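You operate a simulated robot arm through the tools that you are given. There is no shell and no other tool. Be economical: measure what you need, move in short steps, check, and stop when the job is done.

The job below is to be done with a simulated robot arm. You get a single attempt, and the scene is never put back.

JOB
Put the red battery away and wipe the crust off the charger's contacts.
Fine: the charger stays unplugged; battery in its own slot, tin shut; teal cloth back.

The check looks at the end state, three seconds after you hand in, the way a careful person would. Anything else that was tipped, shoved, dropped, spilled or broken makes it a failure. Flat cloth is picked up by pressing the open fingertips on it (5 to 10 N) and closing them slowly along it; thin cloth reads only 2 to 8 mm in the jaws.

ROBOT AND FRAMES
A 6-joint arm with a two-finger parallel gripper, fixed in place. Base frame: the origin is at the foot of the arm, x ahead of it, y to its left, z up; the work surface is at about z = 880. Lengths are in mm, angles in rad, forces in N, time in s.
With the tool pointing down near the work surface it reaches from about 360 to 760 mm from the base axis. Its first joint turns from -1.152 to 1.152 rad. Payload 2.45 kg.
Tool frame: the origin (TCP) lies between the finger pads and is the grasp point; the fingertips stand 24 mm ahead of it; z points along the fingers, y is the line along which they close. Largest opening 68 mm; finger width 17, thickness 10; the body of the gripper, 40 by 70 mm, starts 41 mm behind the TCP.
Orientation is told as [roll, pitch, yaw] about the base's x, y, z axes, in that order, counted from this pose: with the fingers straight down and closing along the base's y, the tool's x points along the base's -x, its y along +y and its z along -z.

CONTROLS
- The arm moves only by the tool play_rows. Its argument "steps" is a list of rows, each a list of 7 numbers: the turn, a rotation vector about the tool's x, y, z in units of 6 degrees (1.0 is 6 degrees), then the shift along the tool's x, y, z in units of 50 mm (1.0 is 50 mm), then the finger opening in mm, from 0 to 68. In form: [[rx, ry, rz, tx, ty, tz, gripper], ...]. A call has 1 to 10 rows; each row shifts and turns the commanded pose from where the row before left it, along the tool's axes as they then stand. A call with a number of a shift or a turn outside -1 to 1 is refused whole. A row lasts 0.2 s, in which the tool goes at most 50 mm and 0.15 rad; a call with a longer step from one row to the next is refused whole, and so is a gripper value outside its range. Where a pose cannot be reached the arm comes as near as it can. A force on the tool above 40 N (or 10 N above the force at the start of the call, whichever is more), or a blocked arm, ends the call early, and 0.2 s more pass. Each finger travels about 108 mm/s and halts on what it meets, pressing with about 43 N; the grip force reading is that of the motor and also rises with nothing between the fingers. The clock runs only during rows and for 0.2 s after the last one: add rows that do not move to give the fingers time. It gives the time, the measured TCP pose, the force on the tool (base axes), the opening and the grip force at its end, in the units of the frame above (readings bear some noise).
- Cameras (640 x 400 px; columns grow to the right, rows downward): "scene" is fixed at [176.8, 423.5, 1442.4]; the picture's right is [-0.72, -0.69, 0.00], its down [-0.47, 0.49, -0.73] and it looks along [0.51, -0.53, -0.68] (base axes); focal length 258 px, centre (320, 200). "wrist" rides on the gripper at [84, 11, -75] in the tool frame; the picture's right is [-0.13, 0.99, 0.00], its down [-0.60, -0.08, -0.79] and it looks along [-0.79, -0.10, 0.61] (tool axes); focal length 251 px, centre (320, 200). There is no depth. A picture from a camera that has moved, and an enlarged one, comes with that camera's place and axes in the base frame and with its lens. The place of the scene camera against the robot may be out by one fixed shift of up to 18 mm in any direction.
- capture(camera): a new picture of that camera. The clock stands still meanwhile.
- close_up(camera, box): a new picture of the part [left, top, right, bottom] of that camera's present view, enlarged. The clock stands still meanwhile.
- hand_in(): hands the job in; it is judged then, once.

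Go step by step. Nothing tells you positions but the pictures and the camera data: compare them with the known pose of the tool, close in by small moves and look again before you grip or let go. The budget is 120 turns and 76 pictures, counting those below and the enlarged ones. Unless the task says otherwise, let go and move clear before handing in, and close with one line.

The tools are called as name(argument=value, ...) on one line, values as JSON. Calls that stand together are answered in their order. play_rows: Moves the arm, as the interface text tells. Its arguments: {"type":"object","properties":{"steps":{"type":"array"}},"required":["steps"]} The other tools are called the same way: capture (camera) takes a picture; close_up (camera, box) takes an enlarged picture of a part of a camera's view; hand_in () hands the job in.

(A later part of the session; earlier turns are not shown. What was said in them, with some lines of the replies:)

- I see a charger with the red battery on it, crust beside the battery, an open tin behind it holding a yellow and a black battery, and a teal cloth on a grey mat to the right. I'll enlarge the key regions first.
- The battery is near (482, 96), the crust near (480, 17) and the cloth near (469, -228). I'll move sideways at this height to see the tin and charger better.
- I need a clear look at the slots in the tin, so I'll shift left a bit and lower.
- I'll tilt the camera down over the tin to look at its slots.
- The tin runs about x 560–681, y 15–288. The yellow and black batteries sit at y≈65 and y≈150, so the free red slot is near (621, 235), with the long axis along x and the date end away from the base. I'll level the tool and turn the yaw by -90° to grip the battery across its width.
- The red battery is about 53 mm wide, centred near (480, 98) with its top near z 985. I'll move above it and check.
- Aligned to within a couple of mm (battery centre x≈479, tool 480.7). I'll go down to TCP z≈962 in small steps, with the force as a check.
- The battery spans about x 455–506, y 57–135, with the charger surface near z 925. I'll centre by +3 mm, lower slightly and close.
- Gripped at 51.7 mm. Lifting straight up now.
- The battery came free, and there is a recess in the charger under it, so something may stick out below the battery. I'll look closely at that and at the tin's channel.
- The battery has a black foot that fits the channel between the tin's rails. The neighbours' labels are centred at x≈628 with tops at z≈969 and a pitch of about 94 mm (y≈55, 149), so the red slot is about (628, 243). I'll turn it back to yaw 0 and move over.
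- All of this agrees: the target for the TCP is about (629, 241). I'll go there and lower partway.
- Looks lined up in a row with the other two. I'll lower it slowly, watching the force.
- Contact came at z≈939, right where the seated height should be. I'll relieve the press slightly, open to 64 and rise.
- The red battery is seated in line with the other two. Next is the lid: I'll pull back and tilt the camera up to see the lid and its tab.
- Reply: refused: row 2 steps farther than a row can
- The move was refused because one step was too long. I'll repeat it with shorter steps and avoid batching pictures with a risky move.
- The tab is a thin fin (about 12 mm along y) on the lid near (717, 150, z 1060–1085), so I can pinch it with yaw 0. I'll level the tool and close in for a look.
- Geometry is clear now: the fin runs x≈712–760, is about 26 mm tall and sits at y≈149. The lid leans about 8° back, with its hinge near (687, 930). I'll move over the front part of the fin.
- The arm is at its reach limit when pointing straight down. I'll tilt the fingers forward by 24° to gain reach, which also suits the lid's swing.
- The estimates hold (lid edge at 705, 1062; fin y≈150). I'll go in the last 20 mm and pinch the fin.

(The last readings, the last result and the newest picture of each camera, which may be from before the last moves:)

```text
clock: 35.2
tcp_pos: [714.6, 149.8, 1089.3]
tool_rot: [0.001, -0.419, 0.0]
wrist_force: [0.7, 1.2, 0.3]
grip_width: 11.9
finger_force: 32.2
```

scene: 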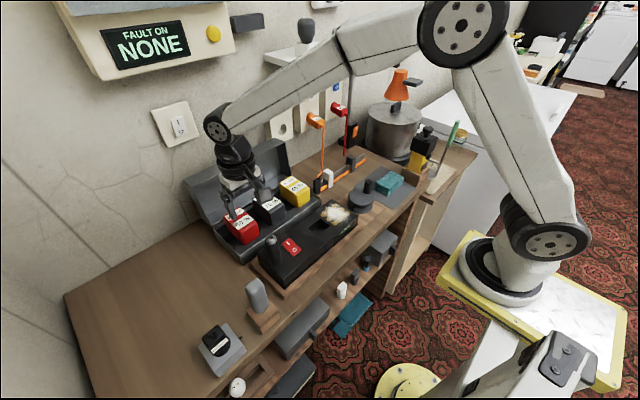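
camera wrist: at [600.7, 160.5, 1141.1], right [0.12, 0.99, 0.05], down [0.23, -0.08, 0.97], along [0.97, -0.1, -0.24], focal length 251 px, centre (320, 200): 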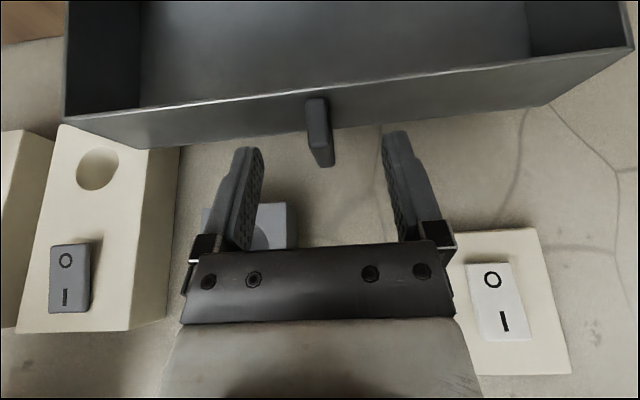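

The fin is pinched at 11.9 mm. I'll pull the lid along its arc in short steps.

play_rows(steps=[[0, 0, 0, 0.178, 0, -0.114, 8], [0, 0, 0, 0.178, 0, -0.114, 8], [0, 0, 0, 0.192, 0, -0.087, 8], [0, 0, 0, 0.192, 0, -0.087, 8], [0, 0, 0, 0.202, 0, -0.06, 8], [0, 0, 0, 0.202, 0, -0.06, 8], [0, 0, 0, 0, 0, 0, 8]])

close_up(camera="scene", box=[170, 100, 330, 240])

```text
clock: 36.8
tcp_pos: [650.5, 150.8, 1089.0]
tool_rot: [0.001, -0.418, 0.0]
wrist_force: [0.5, 6.4, -0.6]
grip_width: 12.7
finger_force: 2.9
```

```text
2.86 times, centred on (250, 170) of scene
camera zoom: at [176.8, 423.7, 1442.4], right [-0.72, -0.69, 0.0], down [-0.47, 0.49, -0.73], along [0.51, -0.53, -0.68], focal length 738 px, centre (520, 286)
```

zoom: 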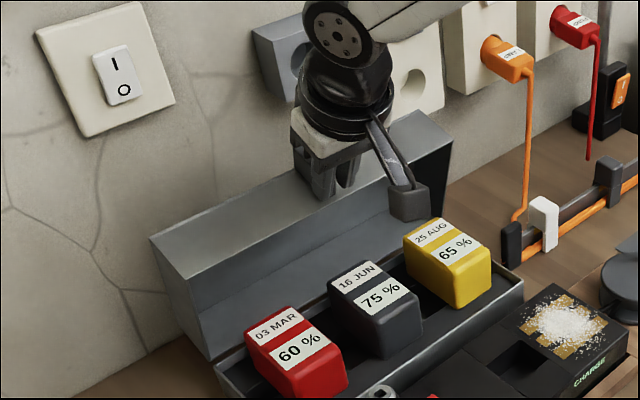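

The lid is following. Continuing the arc.

play_rows(steps=[[0, 0, 0, 0.21, 0, -0.032, 6], [0, 0, 0, 0.21, 0, -0.032, 6], [0, 0, 0, 0.212, 0, 0, 6], [0, 0, 0, 0.212, 0, 0, 6], [0, 0, 0, 0, 0, 0, 6]])

close_up(camera="scene", box=[170, 100, 330, 240])

```text
clock: 38.0
tcp_pos: [610.7, 149.2, 1074.9]
tool_rot: [0.0, -0.42, 0.002]
wrist_force: [0.8, 8.9, -0.9]
grip_width: 13.3
finger_force: 4.5
```

```text
2.86 times, centred on (250, 170) of scene
camera zoom: at [176.8, 423.8, 1442.4], right [-0.72, -0.69, 0.0], down [-0.47, 0.49, -0.73], along [0.51, -0.53, -0.68], focal length 738 px, centre (520, 286)
```

zoom: 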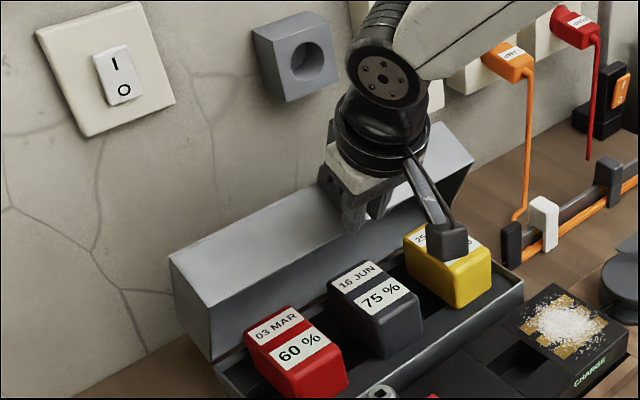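

play_rows(steps=[[0, 0, 0, 0.208, 0, 0.027, 6], [0, 0, 0, 0.208, 0, 0.027, 6], [0, 0, 0, 0.205, 0, 0.057, 6], [0, 0, 0, 0.205, 0, 0.057, 6], [0, 0, 0, 0, 0, 0, 6]])

close_up(camera="scene", box=[170, 100, 330, 240])

```text
clock: 39.2
tcp_pos: [576.5, 151.2, 1049.9]
tool_rot: [-0.002, -0.42, 0.001]
wrist_force: [0.9, 0.1, 0.6]
grip_width: 6.2
finger_force: 0.1
```

```text
2.86 times, centred on (250, 170) of scene
camera zoom: at [176.8, 423.5, 1442.4], right [-0.72, -0.69, 0.0], down [-0.47, 0.49, -0.73], along [0.51, -0.53, -0.68], focal length 738 px, centre (520, 286)
```

zoom: 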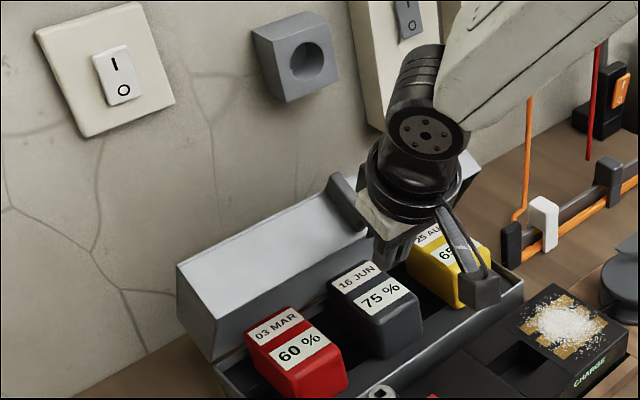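

The fin slipped out with the lid about halfway, and the lid stays put on its hinge friction. I'll go up and over it, then push the lid shut from behind with closed fingertips.

play_rows(steps=[[0, 0, 0, 0.2, 0, -0.5, 6], [0, 0, 0, 0, 0, -0.8, 4], [0, 0, 0, 0, 0, -0.8, 4], [0, 1, 0, 0, 0, 0, 4], [0, 1, 0, 0, 0, 0, 4], [0, 1, 0, 0, 0, 0, 4], [0, 1, 0, 0, 0, 0, 4], [0, 0, 0, 0, 0, 0, 4]])

capture(camera="wrist")

```text
clock: 41.0
tcp_pos: [524.4, 150.4, 1143.0]
tool_rot: [0.0, 0.001, 0.002]
wrist_force: [-0.2, 0.8, 0.7]
grip_width: 3.8
finger_force: 0.0
```

```text
28 pictures are left
camera wrist: at [440.7, 160.3, 1218.6], right [0.13, 0.99, 0.0], down [0.61, -0.08, 0.79], along [0.79, -0.1, -0.61], focal length 251 px, centre (320, 200)
```

wrist: 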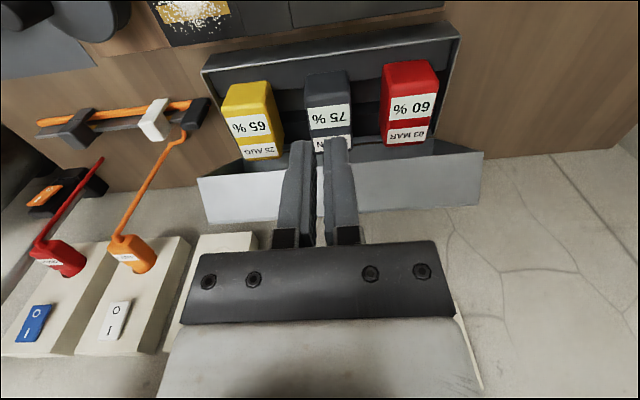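

The lid is at about 42° of closing. I'll move behind its upper edge: over to x≈695, then down.

play_rows(steps=[[0, 0, 0, -0.6, 0, 0, 2], [0, 0, 0, -0.8, 0, 0, 2], [0, 0, 0, -0.9, 0, 0, 2], [0, 0, 0, -0.7, 0, 0, 2], [0, 0, 0, -0.42, 0, 0, 2], [0, 0, 0, 0, 0, 0.4, 2], [0, 0, 0, 0, 0, 0.4, 2], [0, 0, 0, 0, 0, 0, 2]])

close_up(camera="scene", box=[170, 100, 330, 240])

```text
clock: 42.8
tcp_pos: [694.9, 151.8, 1103.0]
tool_rot: [0.001, -0.002, 0.0]
wrist_force: [0.1, 0.3, 0.3]
grip_width: 2.1
finger_force: 0.0
```

```text
2.86 times, centred on (250, 170) of scene
camera zoom: at [176.8, 423.5, 1442.4], right [-0.72, -0.69, 0.0], down [-0.47, 0.49, -0.73], along [0.51, -0.53, -0.68], focal length 738 px, centre (520, 286)
```

zoom: 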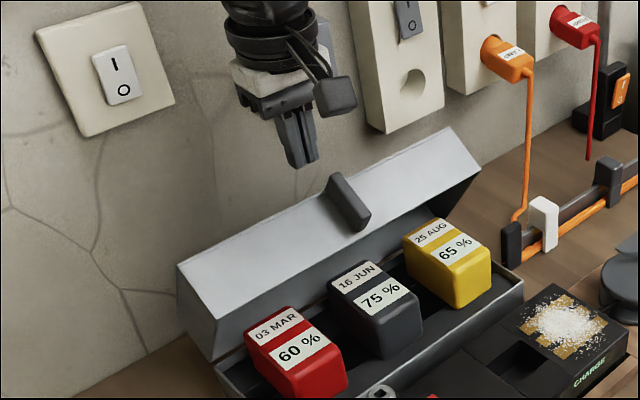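

play_rows(steps=[[0, 0, 0, 0, 0, 0.15, 2], [0, 0, 0, 0, 0, 0.15, 2], [0, 0, 0, 0.2, 0, 0, 2], [0, 0, 0, 0.3, 0, 0, 2], [0, 0, 0, 0.3, 0, 0.04, 2], [0, 0, 0, 0.3, 0, 0.1, 2], [0, 0, 0, 0.3, 0, 0.15, 2], [0, 0, 0, 0, 0, 0, 2]])

close_up(camera="scene", box=[170, 100, 330, 240])

```text
clock: 44.6
tcp_pos: [626.1, 150.8, 1073.0]
tool_rot: [0.001, 0.0, 0.001]
wrist_force: [-0.4, -0.6, 0.0]
grip_width: 2.1
finger_force: 0.1
```

```text
2.86 times, centred on (250, 170) of scene
camera zoom: at [176.7, 423.5, 1442.4], right [-0.72, -0.69, 0.0], down [-0.47, 0.49, -0.73], along [0.51, -0.53, -0.68], focal length 738 px, centre (520, 286)
```

zoom: 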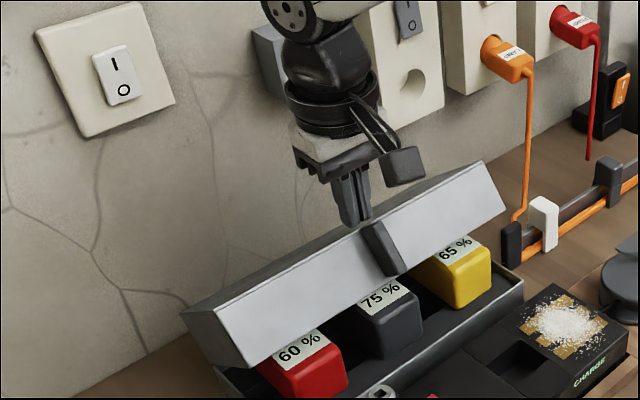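

The lid is swinging down nicely. Continuing forward and down.

play_rows(steps=[[0, 0, 0, 0.2, 0, 0.2, 2], [0, 0, 0, 0.2, 0, 0.2, 2], [0, 0, 0, 0.15, 0, 0.2, 2], [0, 0, 0, 0.1, 0, 0.2, 2], [0, 0, 0, 0.05, 0, 0.2, 2], [0, 0, 0, 0, 0, 0, 2]])

close_up(camera="scene", box=[170, 120, 330, 260])

```text
clock: 46.0
tcp_pos: [592.6, 151.3, 1022.5]
tool_rot: [0.0, -0.001, -0.001]
wrist_force: [0.5, 0.0, 0.5]
grip_width: 1.9
finger_force: 0.1
```

```text
2.86 times, centred on (250, 190) of scene
camera zoom: at [176.8, 423.5, 1442.4], right [-0.72, -0.69, 0.0], down [-0.47, 0.49, -0.73], along [0.51, -0.53, -0.68], focal length 738 px, centre (520, 229)
```

zoom: 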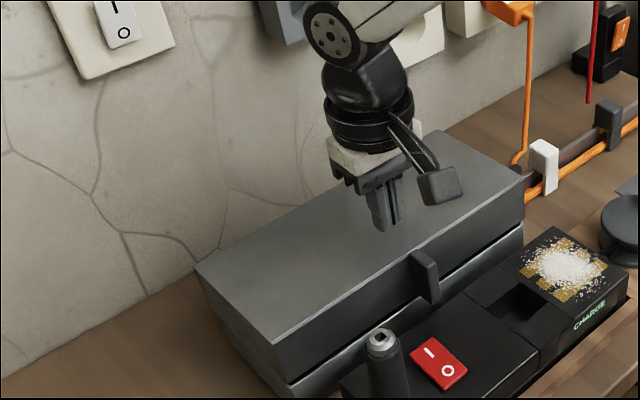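

Looks almost shut. I'll press down gently to make sure.

play_rows(steps=[[0, 0, 0, 0.2, 0, 0.08, 2], [0, 0, 0, 0, 0, 0.08, 2], [0, 0, 0, 0, 0, 0.08, 2], [0, 0, 0, 0, 0, 0.08, 2], [0, 0, 0, 0, 0, 0.06, 2], [0, 0, 0, 0, 0, 0, 2]])

close_up(camera="scene", box=[210, 170, 330, 260])

```text
clock: 47.4
tcp_pos: [581.5, 150.0, 1004.2]
tool_rot: [0.0, -0.002, 0.001]
wrist_force: [-2.3, -1.7, 9.5]
grip_width: 1.8
finger_force: 0.1
```

```text
4.44 times, centred on (270, 215) of scene
camera zoom: at [176.5, 423.4, 1442.5], right [-0.72, -0.69, 0.0], down [-0.47, 0.49, -0.73], along [0.51, -0.53, -0.68], focal length 1148 px, centre (542, 133)
```

zoom: 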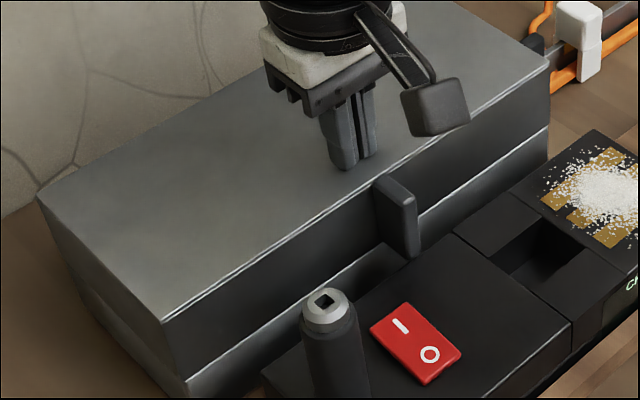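

The tin is shut: contact at lid top z≈980, seam closed. Next I'll move high over to the cloth near (469, -228).

play_rows(steps=[[0, 0, 0, 0, 0, -0.5, 10], [0, 0, 0, 0, 0, -0.9, 20], [0, 0, 0, 0, 0, -0.9, 40], [0, 0, 0, 0.4, -0.7, 0, 60], [0, 0, 0, 0.4, -0.85, 0, 60], [0, 0, 0, 0.4, -0.85, 0, 60], [0, 0, 0, 0.4, -0.85, 0, 60], [0, 0, 0, 0.4, -0.85, 0, 60], [0, 0, 0, 0.3, -0.8, 0, 60], [0, 0, 0, 0, 0, 0, 60]])

capture(camera="wrist")

```text
clock: 49.6
tcp_pos: [465.0, -96.1, 1119.2]
tool_rot: [-0.002, -0.001, 0.001]
wrist_force: [-0.3, 0.8, 0.1]
grip_width: 60.3
finger_force: 0.1
```

```text
23 pictures are left
camera wrist: at [381.9, -86.4, 1193.9], right [0.13, 0.99, 0.0], down [0.6, -0.08, 0.79], along [0.79, -0.1, -0.61], focal length 251 px, centre (320, 200)
```

wrist: 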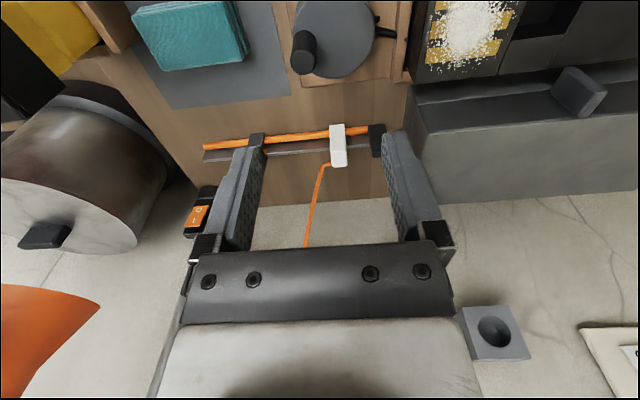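

play_rows(steps=[[0, 0, 0, 0.3, -0.8, 0.2, 60], [0, 0, 0, 0.3, -0.85, 0.4, 60], [0, 0, 0, 0.3, -0.85, 0.3, 60], [0, 0, 0, 0, 0, 0, 60]])

close_up(camera="wrist", box=[160, 0, 480, 200])

close_up(camera="scene", box=[300, 140, 440, 240])

```text
clock: 50.6
tcp_pos: [420.8, -219.5, 1073.7]
tool_rot: [0.001, -0.001, 0.0]
wrist_force: [0.0, 0.1, -0.3]
grip_width: 60.1
finger_force: 0.0
```

```text
2.00 times, centred on (320, 100) of wrist
camera zoom: at [336.8, -209.7, 1149.8], right [0.13, 0.99, 0.0], down [0.6, -0.08, 0.79], along [0.79, -0.1, -0.61], focal length 503 px, centre (320, 400)
```

zoom: 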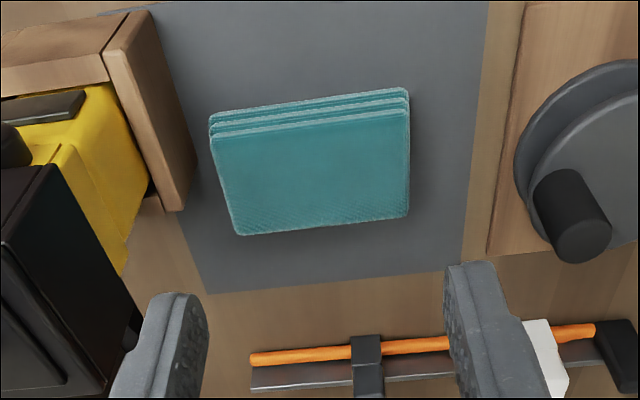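

```text
4.00 times, centred on (370, 190) of scene
camera zoom: at [176.8, 423.5, 1442.4], right [-0.72, -0.69, 0.0], down [-0.47, 0.49, -0.73], along [0.51, -0.53, -0.68], focal length 1033 px, centre (120, 240)
```

zoom: 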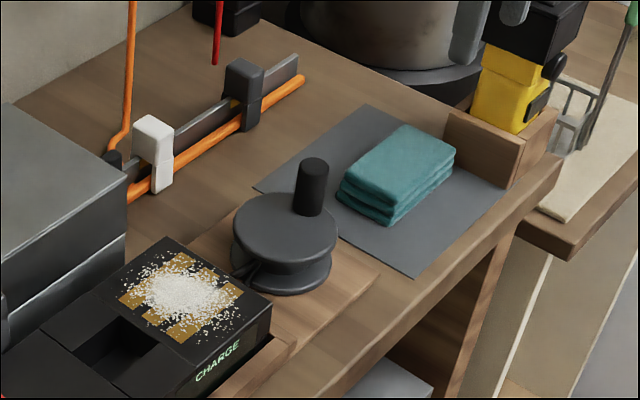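

The cloth is a folded pad about 56 × 95 mm at x 444–500, y -277 to -182, on the mat. I'll turn to yaw -90° and grip it across its 56 mm width, slightly off-centre at y≈-242 so the wrist camera clears the reel's knob.

play_rows(steps=[[0, 0, 1, 0, 0, 0, 60], [0, 0, 1, 0, 0, 0, 60], [0, 0, 1, 0, 0, 0, 60], [0, 0, 1, 0, 0, 0, 68], [0, 0, 1, 0, 0, 0, 68], [0, 0, 1, 0, 0, 0, 68], [0, 0, 1, 0, 0, 0, 68], [0, 0, 1, 0, 0, 0, 68], [0, 0, 1, 0, 0, 0, 68], [0, 0, 1, 0, 0, 0, 68]])

play_rows(steps=[[0, 0, 1, 0, 0, 0, 68], [0, 0, 1, 0, 0, 0, 68], [0, 0, 1, 0, 0, 0, 68], [0, 0, 1, 0, 0, 0, 68], [0, 0, 1, 0, 0, 0, 68], [0, 0, 0, -0.22, 0.5, 0.3, 68], [0, 0, 0, -0.23, 0.52, 0.5, 68], [0, 0, 0, 0, 0, 0.5, 68], [0, 0, 0, 0, 0, 0, 68]])

capture(camera="wrist")

```text
clock: 52.8
tcp_pos: [420.4, -220.3, 1073.1]
tool_rot: [0.0, 0.0, -1.048]
wrist_force: [0.0, -0.2, 1.0]
grip_width: 67.9
finger_force: 0.0
```

```text
clock: 54.8
tcp_pos: [473.3, -242.5, 1009.3]
tool_rot: [0.0, 0.0, -1.572]
wrist_force: [-0.4, 0.6, -0.2]
grip_width: 67.8
finger_force: 0.0
```

```text
20 pictures are left
camera wrist: at [484.0, -159.6, 1085.4], right [0.99, -0.13, 0.0], down [-0.08, -0.6, 0.79], along [-0.1, -0.79, -0.61], focal length 251 px, centre (320, 200)
```

wrist: 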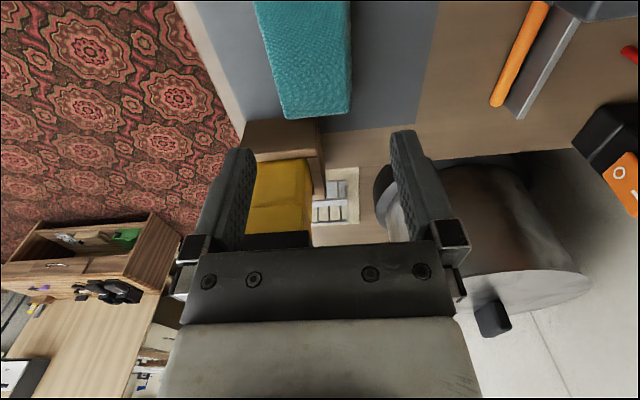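

play_rows(steps=[[0, 0, 0, 0, -0.1, 0.4, 68], [0, 0, 0, 0, 0, 0.6, 68], [0, 0, 0, 0, 0, 0, 68]])

capture(camera="wrist")

close_up(camera="scene", box=[320, 120, 440, 220])

```text
clock: 55.6
tcp_pos: [467.4, -241.8, 958.5]
tool_rot: [-0.001, 0.001, -1.571]
wrist_force: [0.8, 0.4, -1.0]
grip_width: 68.2
finger_force: 0.1
```

```text
19 pictures are left
camera wrist: at [479.9, -159.7, 1034.3], right [0.99, -0.13, 0.0], down [-0.08, -0.6, 0.79], along [-0.1, -0.79, -0.61], focal length 251 px, centre (320, 200)
```

wrist: 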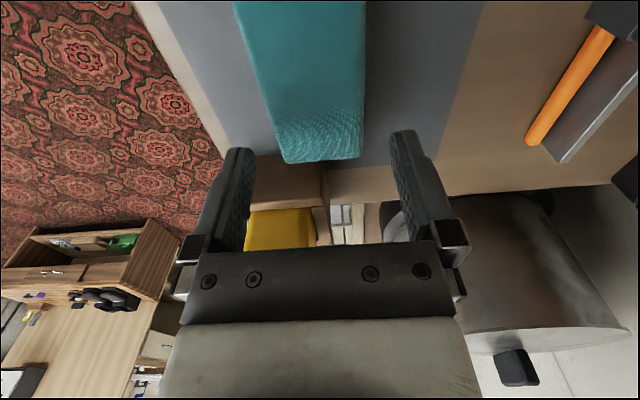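

```text
4.00 times, centred on (380, 170) of scene
camera zoom: at [176.8, 423.5, 1442.4], right [-0.72, -0.69, 0.0], down [-0.47, 0.49, -0.73], along [0.51, -0.53, -0.68], focal length 1033 px, centre (80, 320)
```

zoom: 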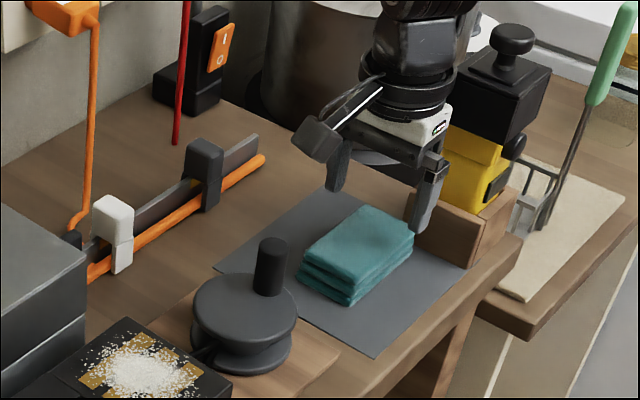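

Centred within 1 mm (pad x 439–494). I'll lower so the tips reach z≈890 and close slowly.

play_rows(steps=[[0, 0, 0, 0, 0, 0.3, 68], [0, 0, 0, 0, 0, 0.3, 68], [0, 0, 0, 0, 0, 0.15, 68], [0, 0, 0, 0, 0, 0.12, 68], [0, 0, 0, 0, 0, 0, 68]])

close_up(camera="scene", box=[350, 150, 430, 210])

```text
clock: 56.8
tcp_pos: [465.7, -243.4, 915.1]
tool_rot: [-0.001, -0.001, -1.57]
wrist_force: [0.4, -0.7, 0.5]
grip_width: 68.1
finger_force: 0.1
```

```text
6.67 times, centred on (390, 180) of scene
camera zoom: at [176.8, 423.5, 1442.4], right [-0.72, -0.69, 0.0], down [-0.47, 0.49, -0.73], along [0.51, -0.53, -0.68], focal length 1722 px, centre (-147, 333)
```

zoom: 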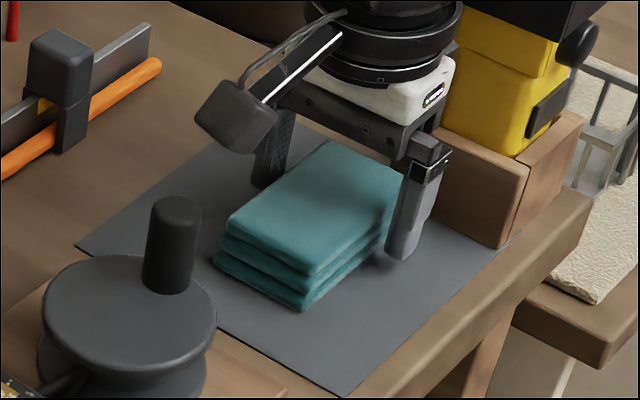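

The fingers straddle the pad cleanly. Closing slowly.

play_rows(steps=[[0, 0, 0, 0, 0, 0, 62], [0, 0, 0, 0, 0, 0, 58], [0, 0, 0, 0, 0, 0, 54], [0, 0, 0, 0, 0, 0, 50], [0, 0, 0, 0, 0, 0, 46], [0, 0, 0, 0, 0, 0, 46]])

```text
clock: 58.2
tcp_pos: [467.3, -242.1, 914.3]
tool_rot: [0.0, -0.001, -1.571]
wrist_force: [0.1, -0.7, -0.1]
grip_width: 55.1
finger_force: 42.8
```

The pad grips firmly at 55 mm. I'll lift it straight up, carry it over the contacts (patch about x 447–510, y 0–76) and stop above.

play_rows(steps=[[0, 0, 0, 0, 0, -0.3, 46], [0, 0, 0, 0, 0, -0.8, 46], [0, 0, 0, 0, 0, -0.9, 46], [0, 0, 0, 0, 0, -0.8, 46], [0, 0, 0, 0.8, 0, 0, 46], [0, 0, 0, 0.95, 0.05, 0, 46], [0, 0, 0, 0.95, 0.1, 0, 46], [0, 0, 0, 0.95, 0.1, 0, 46], [0, 0, 0, 0.95, 0.03, 0, 46], [0, 0, 0, 0.79, 0, 0, 46]])

play_rows(steps=[[0, 0, 0, 0, 0, 0.4, 46], [0, 0, 0, 0, 0, 0.4, 46], [0, 0, 0, 0, 0, 0, 46]])

close_up(camera="scene", box=[260, 130, 400, 250])

```text
clock: 60.4
tcp_pos: [481.0, 27.9, 1058.9]
tool_rot: [0.001, 0.0, -1.569]
wrist_force: [0.0, 0.2, 0.8]
grip_width: 55.1
finger_force: 42.9
```

```text
clock: 61.2
tcp_pos: [482.7, 27.0, 1016.7]
tool_rot: [0.0, 0.002, -1.571]
wrist_force: [-1.1, -0.1, -0.6]
grip_width: 55.0
finger_force: 42.5
```

```text
3.33 times, centred on (330, 190) of scene
camera zoom: at [176.8, 423.5, 1442.4], right [-0.72, -0.69, 0.0], down [-0.47, 0.49, -0.73], along [0.51, -0.53, -0.68], focal length 861 px, centre (287, 233)
```

zoom: 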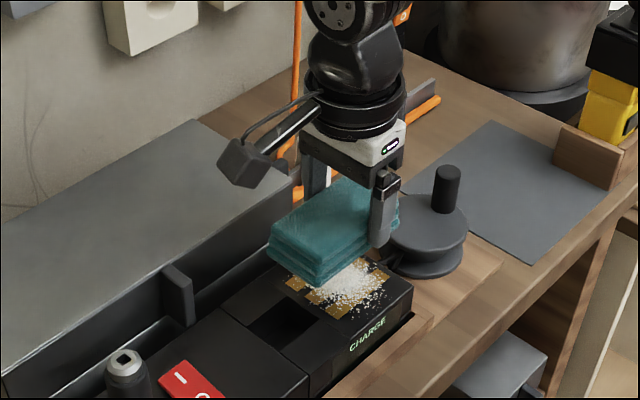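

Lined up above the patch. Lowering to light contact.

play_rows(steps=[[0, 0, 0, 0, 0, 0.4, 46], [0, 0, 0, 0, 0, 0.4, 46], [0, 0, 0, 0, 0, 0.2, 46], [0, 0, 0, 0, 0, 0.08, 46], [0, 0, 0, 0, 0, 0.06, 46], [0, 0, 0, 0, 0, 0, 46]])

```text
clock: 62.0
tcp_pos: [481.3, 25.8, 970.0]
tool_rot: [0.002, -0.001, -1.571]
wrist_force: [-3.3, -0.6, 10.3]
grip_width: 55.4
finger_force: 42.6
stopped in row 4: the force on the tool passed its limit (the readings are from after the stop); the commanded pose is now the measured one
```

Contact came a bit earlier than expected, with the force about 10 N. I'll check by eye before rubbing.

close_up(camera="scene", box=[280, 150, 390, 240])

```text
4.44 times, centred on (335, 195) of scene
camera zoom: at [176.5, 423.5, 1442.5], right [-0.72, -0.69, 0.0], down [-0.47, 0.49, -0.73], along [0.51, -0.53, -0.68], focal length 1148 px, centre (253, 222)
```

zoom: 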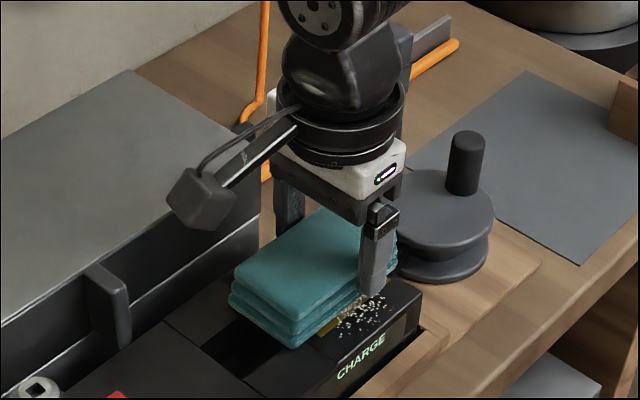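

The pad lies flat on the contacts. Now wiping with strokes in x and y at light pressure.

play_rows(steps=[[0, 0, 0, 0, -0.25, 0, 46], [0, 0, 0, 0, -0.25, 0, 46], [0, 0, 0, -0.25, 0, 0, 46], [0, 0, 0, -0.15, 0.25, 0, 46], [0, 0, 0, 0, 0.3, 0, 46], [0, 0, 0, 0, 0.3, 0, 46], [0, 0, 0, 0.2, 0.1, 0, 46], [0, 0, 0, 0.2, -0.3, 0, 46], [0, 0, 0, 0.1, -0.3, 0, 46], [0, 0, 0, 0, -0.3, 0, 46]])

```text
clock: 64.2
tcp_pos: [461.3, 31.5, 970.0]
tool_rot: [0.007, 0.0, -1.574]
wrist_force: [5.7, -1.4, 14.8]
grip_width: 55.3
finger_force: 43.0
```

play_rows(steps=[[0, 0, 0, -0.3, 0, 0, 46], [0, 0, 0, -0.3, 0, 0, 46], [0, 0, 0, 0, 0.35, 0, 46], [0, 0, 0, 0, 0.35, 0, 46], [0, 0, 0, 0, 0.3, 0, 46], [0, 0, 0, 0.3, 0, 0, 46], [0, 0, 0, 0.3, 0, 0, 46], [0, 0, 0, 0, -0.35, 0, 46], [0, 0, 0, 0, -0.35, 0, 46], [0, 0, 0, 0, -0.2, 0, 46]])

play_rows(steps=[[0, 0, 0, 0, 0.3, -0.1, 46], [0, 0, 0, 0, 0, -0.4, 46], [0, 0, 0, 0, 0, -0.6, 46], [0, 0, 0, 0, 0, -0.5, 46], [0, 0, 0, -0.9, 0, -0.2, 46], [0, 0, 0, -0.9, 0, 0, 46], [0, 0, 0, 0, 0, 0, 46]])

close_up(camera="scene", box=[280, 150, 390, 240])

```text
clock: 65.0
tcp_pos: [463.8, 1.5, 970.8]
tool_rot: [-0.004, 0.001, -1.571]
wrist_force: [0.6, -0.7, 6.6]
grip_width: 55.4
finger_force: 42.9
stopped in row 3: the force on the tool passed its limit (the readings are from after the stop); the commanded pose is now the measured one
```

```text
clock: 66.6
tcp_pos: [481.8, -88.3, 1059.3]
tool_rot: [-0.006, 0.001, -1.569]
wrist_force: [-0.3, -0.8, 0.5]
grip_width: 55.4
finger_force: 43.0
```

```text
4.44 times, centred on (335, 195) of scene
camera zoom: at [176.8, 423.5, 1442.4], right [-0.72, -0.69, 0.0], down [-0.47, 0.49, -0.73], along [0.51, -0.53, -0.68], focal length 1148 px, centre (253, 222)
```

zoom: 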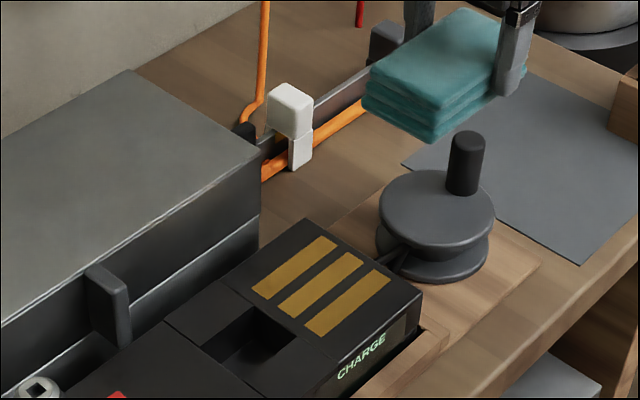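

The contacts are clean. I'll carry the cloth back to where it lay (TCP 467, -242) and lower it.

play_rows(steps=[[0, 0, 0, -0.7, -0.1, 0, 46], [0, 0, 0, -0.9, -0.1, 0, 46], [0, 0, 0, -0.9, -0.09, 0, 46], [0, 0, 0, -0.576, 0, 0, 46], [0, 0, 0, 0, 0, 0.6, 46], [0, 0, 0, 0, 0, 0.9, 46], [0, 0, 0, 0, 0, 0.6, 46], [0, 0, 0, 0, 0, 0.3, 46], [0, 0, 0, 0, 0, 0, 46]])

close_up(camera="scene", box=[320, 120, 440, 220])

```text
clock: 68.6
tcp_pos: [464.9, -243.0, 939.3]
tool_rot: [-0.005, 0.0, -1.57]
wrist_force: [0.9, -0.4, -0.7]
grip_width: 55.1
finger_force: 42.8
```

```text
4.00 times, centred on (380, 170) of scene
camera zoom: at [176.8, 423.5, 1442.4], right [-0.72, -0.69, 0.0], down [-0.47, 0.49, -0.73], along [0.51, -0.53, -0.68], focal length 1033 px, centre (80, 320)
```

zoom: 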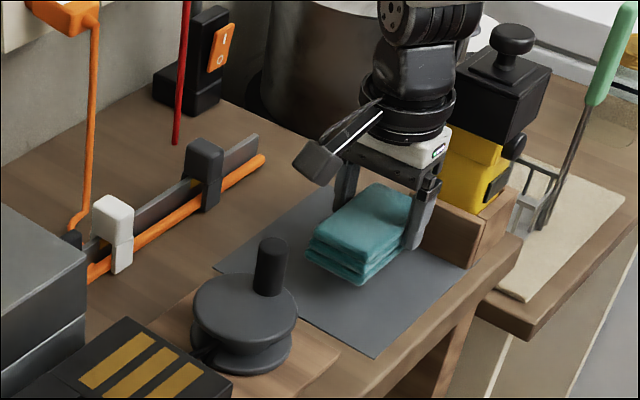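

play_rows(steps=[[0, 0, 0, 0, 0.04, 0.2, 46], [0, 0, 0, 0, 0, 0.14, 46], [0, 0, 0, 0, 0, 0.1, 46], [0, 0, 0, 0, 0, 0.05, 46], [0, 0, 0, 0, 0, 0, 46]])

```text
clock: 69.8
tcp_pos: [467.2, -242.5, 915.3]
tool_rot: [-0.005, 0.0, -1.571]
wrist_force: [0.1, 0.0, -0.6]
grip_width: 55.5
finger_force: 43.4
```

play_rows(steps=[[0, 0, 0, 0, 0, 0.04, 46], [0, 0, 0, 0, 0, 0, 46]])

```text
clock: 70.4
tcp_pos: [467.5, -242.5, 914.6]
tool_rot: [-0.003, -0.001, -1.57]
wrist_force: [-5.8, 4.9, 24.8]
grip_width: 55.3
finger_force: 43.4
```

Contact at z≈914.6, the original height. Releasing and rising straight up.

play_rows(steps=[[0, 0, 0, 0, 0, -0.03, 50], [0, 0, 0, 0, 0, 0, 58], [0, 0, 0, 0, 0, 0, 68], [0, 0, 0, 0, 0, 0, 68], [0, 0, 0, 0, 0, -0.3, 68], [0, 0, 0, 0, 0, -0.8, 68], [0, 0, 0, 0, 0, -0.9, 68], [0, 0, 0, 0, 0, -0.9, 68], [0, 0, 0, 0, 0, -0.9, 68], [0, 0, 0, 0, 0, 0, 68]])

close_up(camera="scene", box=[180, 110, 440, 280])

capture(camera="scene")

```text
clock: 72.6
tcp_pos: [467.4, -244.0, 1104.2]
tool_rot: [-0.005, 0.001, -1.57]
wrist_force: [-0.8, 0.1, 0.3]
grip_width: 67.7
finger_force: 0.1
```

```text
2.35 times, centred on (310, 195) of scene
camera zoom: at [176.7, 423.5, 1442.4], right [-0.72, -0.69, 0.0], down [-0.47, 0.49, -0.73], along [0.51, -0.53, -0.68], focal length 608 px, centre (344, 212)
```

zoom: 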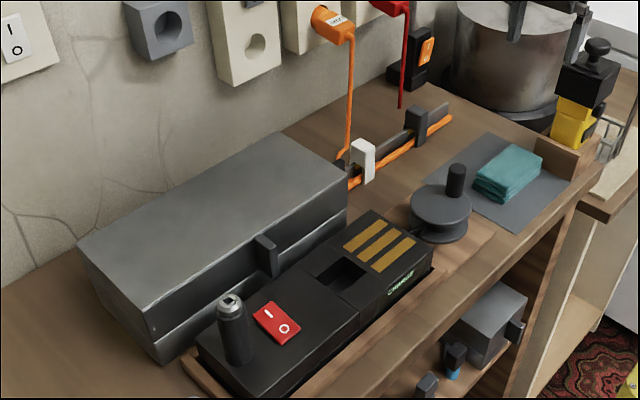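

```text
11 pictures are left
```

scene: 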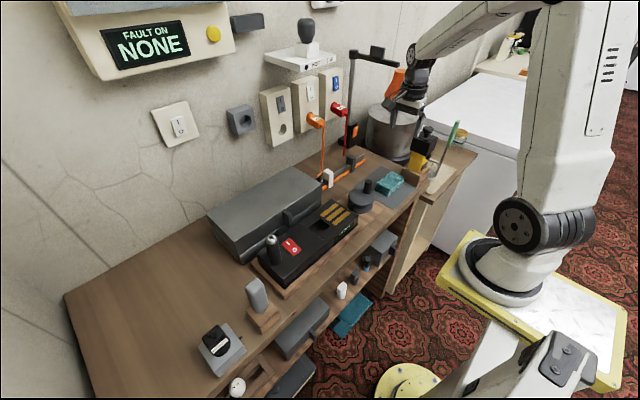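

Everything looks in place. One last enlarged check of the contacts, tin seam and cloth.

close_up(camera="scene", box=[270, 170, 410, 260])

close_up(camera="scene", box=[200, 160, 340, 280])

```text
4.44 times, centred on (340, 215) of scene
camera zoom: at [176.7, 423.5, 1442.4], right [-0.72, -0.69, 0.0], down [-0.47, 0.49, -0.73], along [0.51, -0.53, -0.68], focal length 1148 px, centre (231, 133)
```

zoom: 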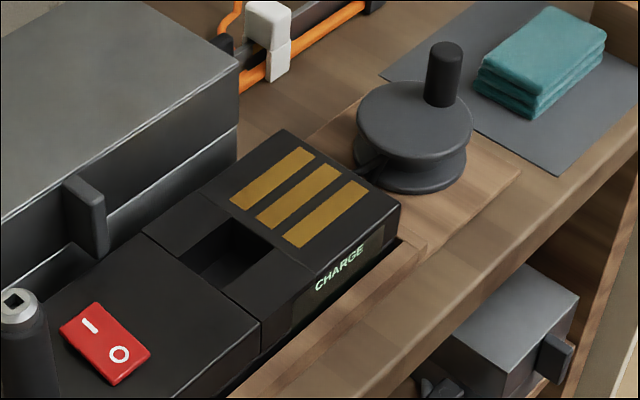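

```text
3.33 times, centred on (270, 220) of scene
camera zoom: at [176.7, 423.5, 1442.4], right [-0.72, -0.69, 0.0], down [-0.47, 0.49, -0.73], along [0.51, -0.53, -0.68], focal length 861 px, centre (487, 133)
```

zoom: 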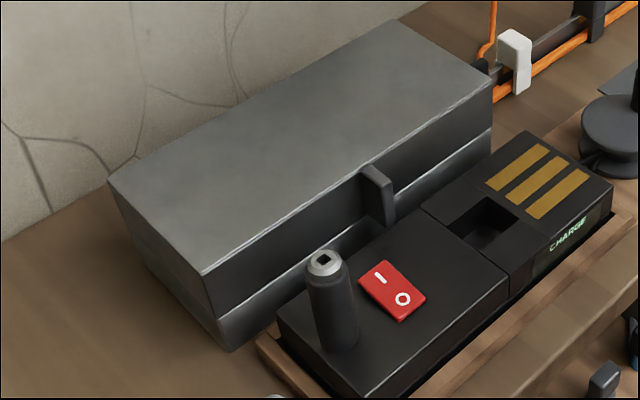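

The contacts are clean, the tin is shut with its seam closed, the cloth is back on its mat, and the arm is clear, so I'm handing in.

hand_in()

```text
The job is handed in.
```

The red battery is in its slot with the tin shut, the charger's contacts are wiped clean, the teal cloth is back on its mat, and I left the charger unplugged.
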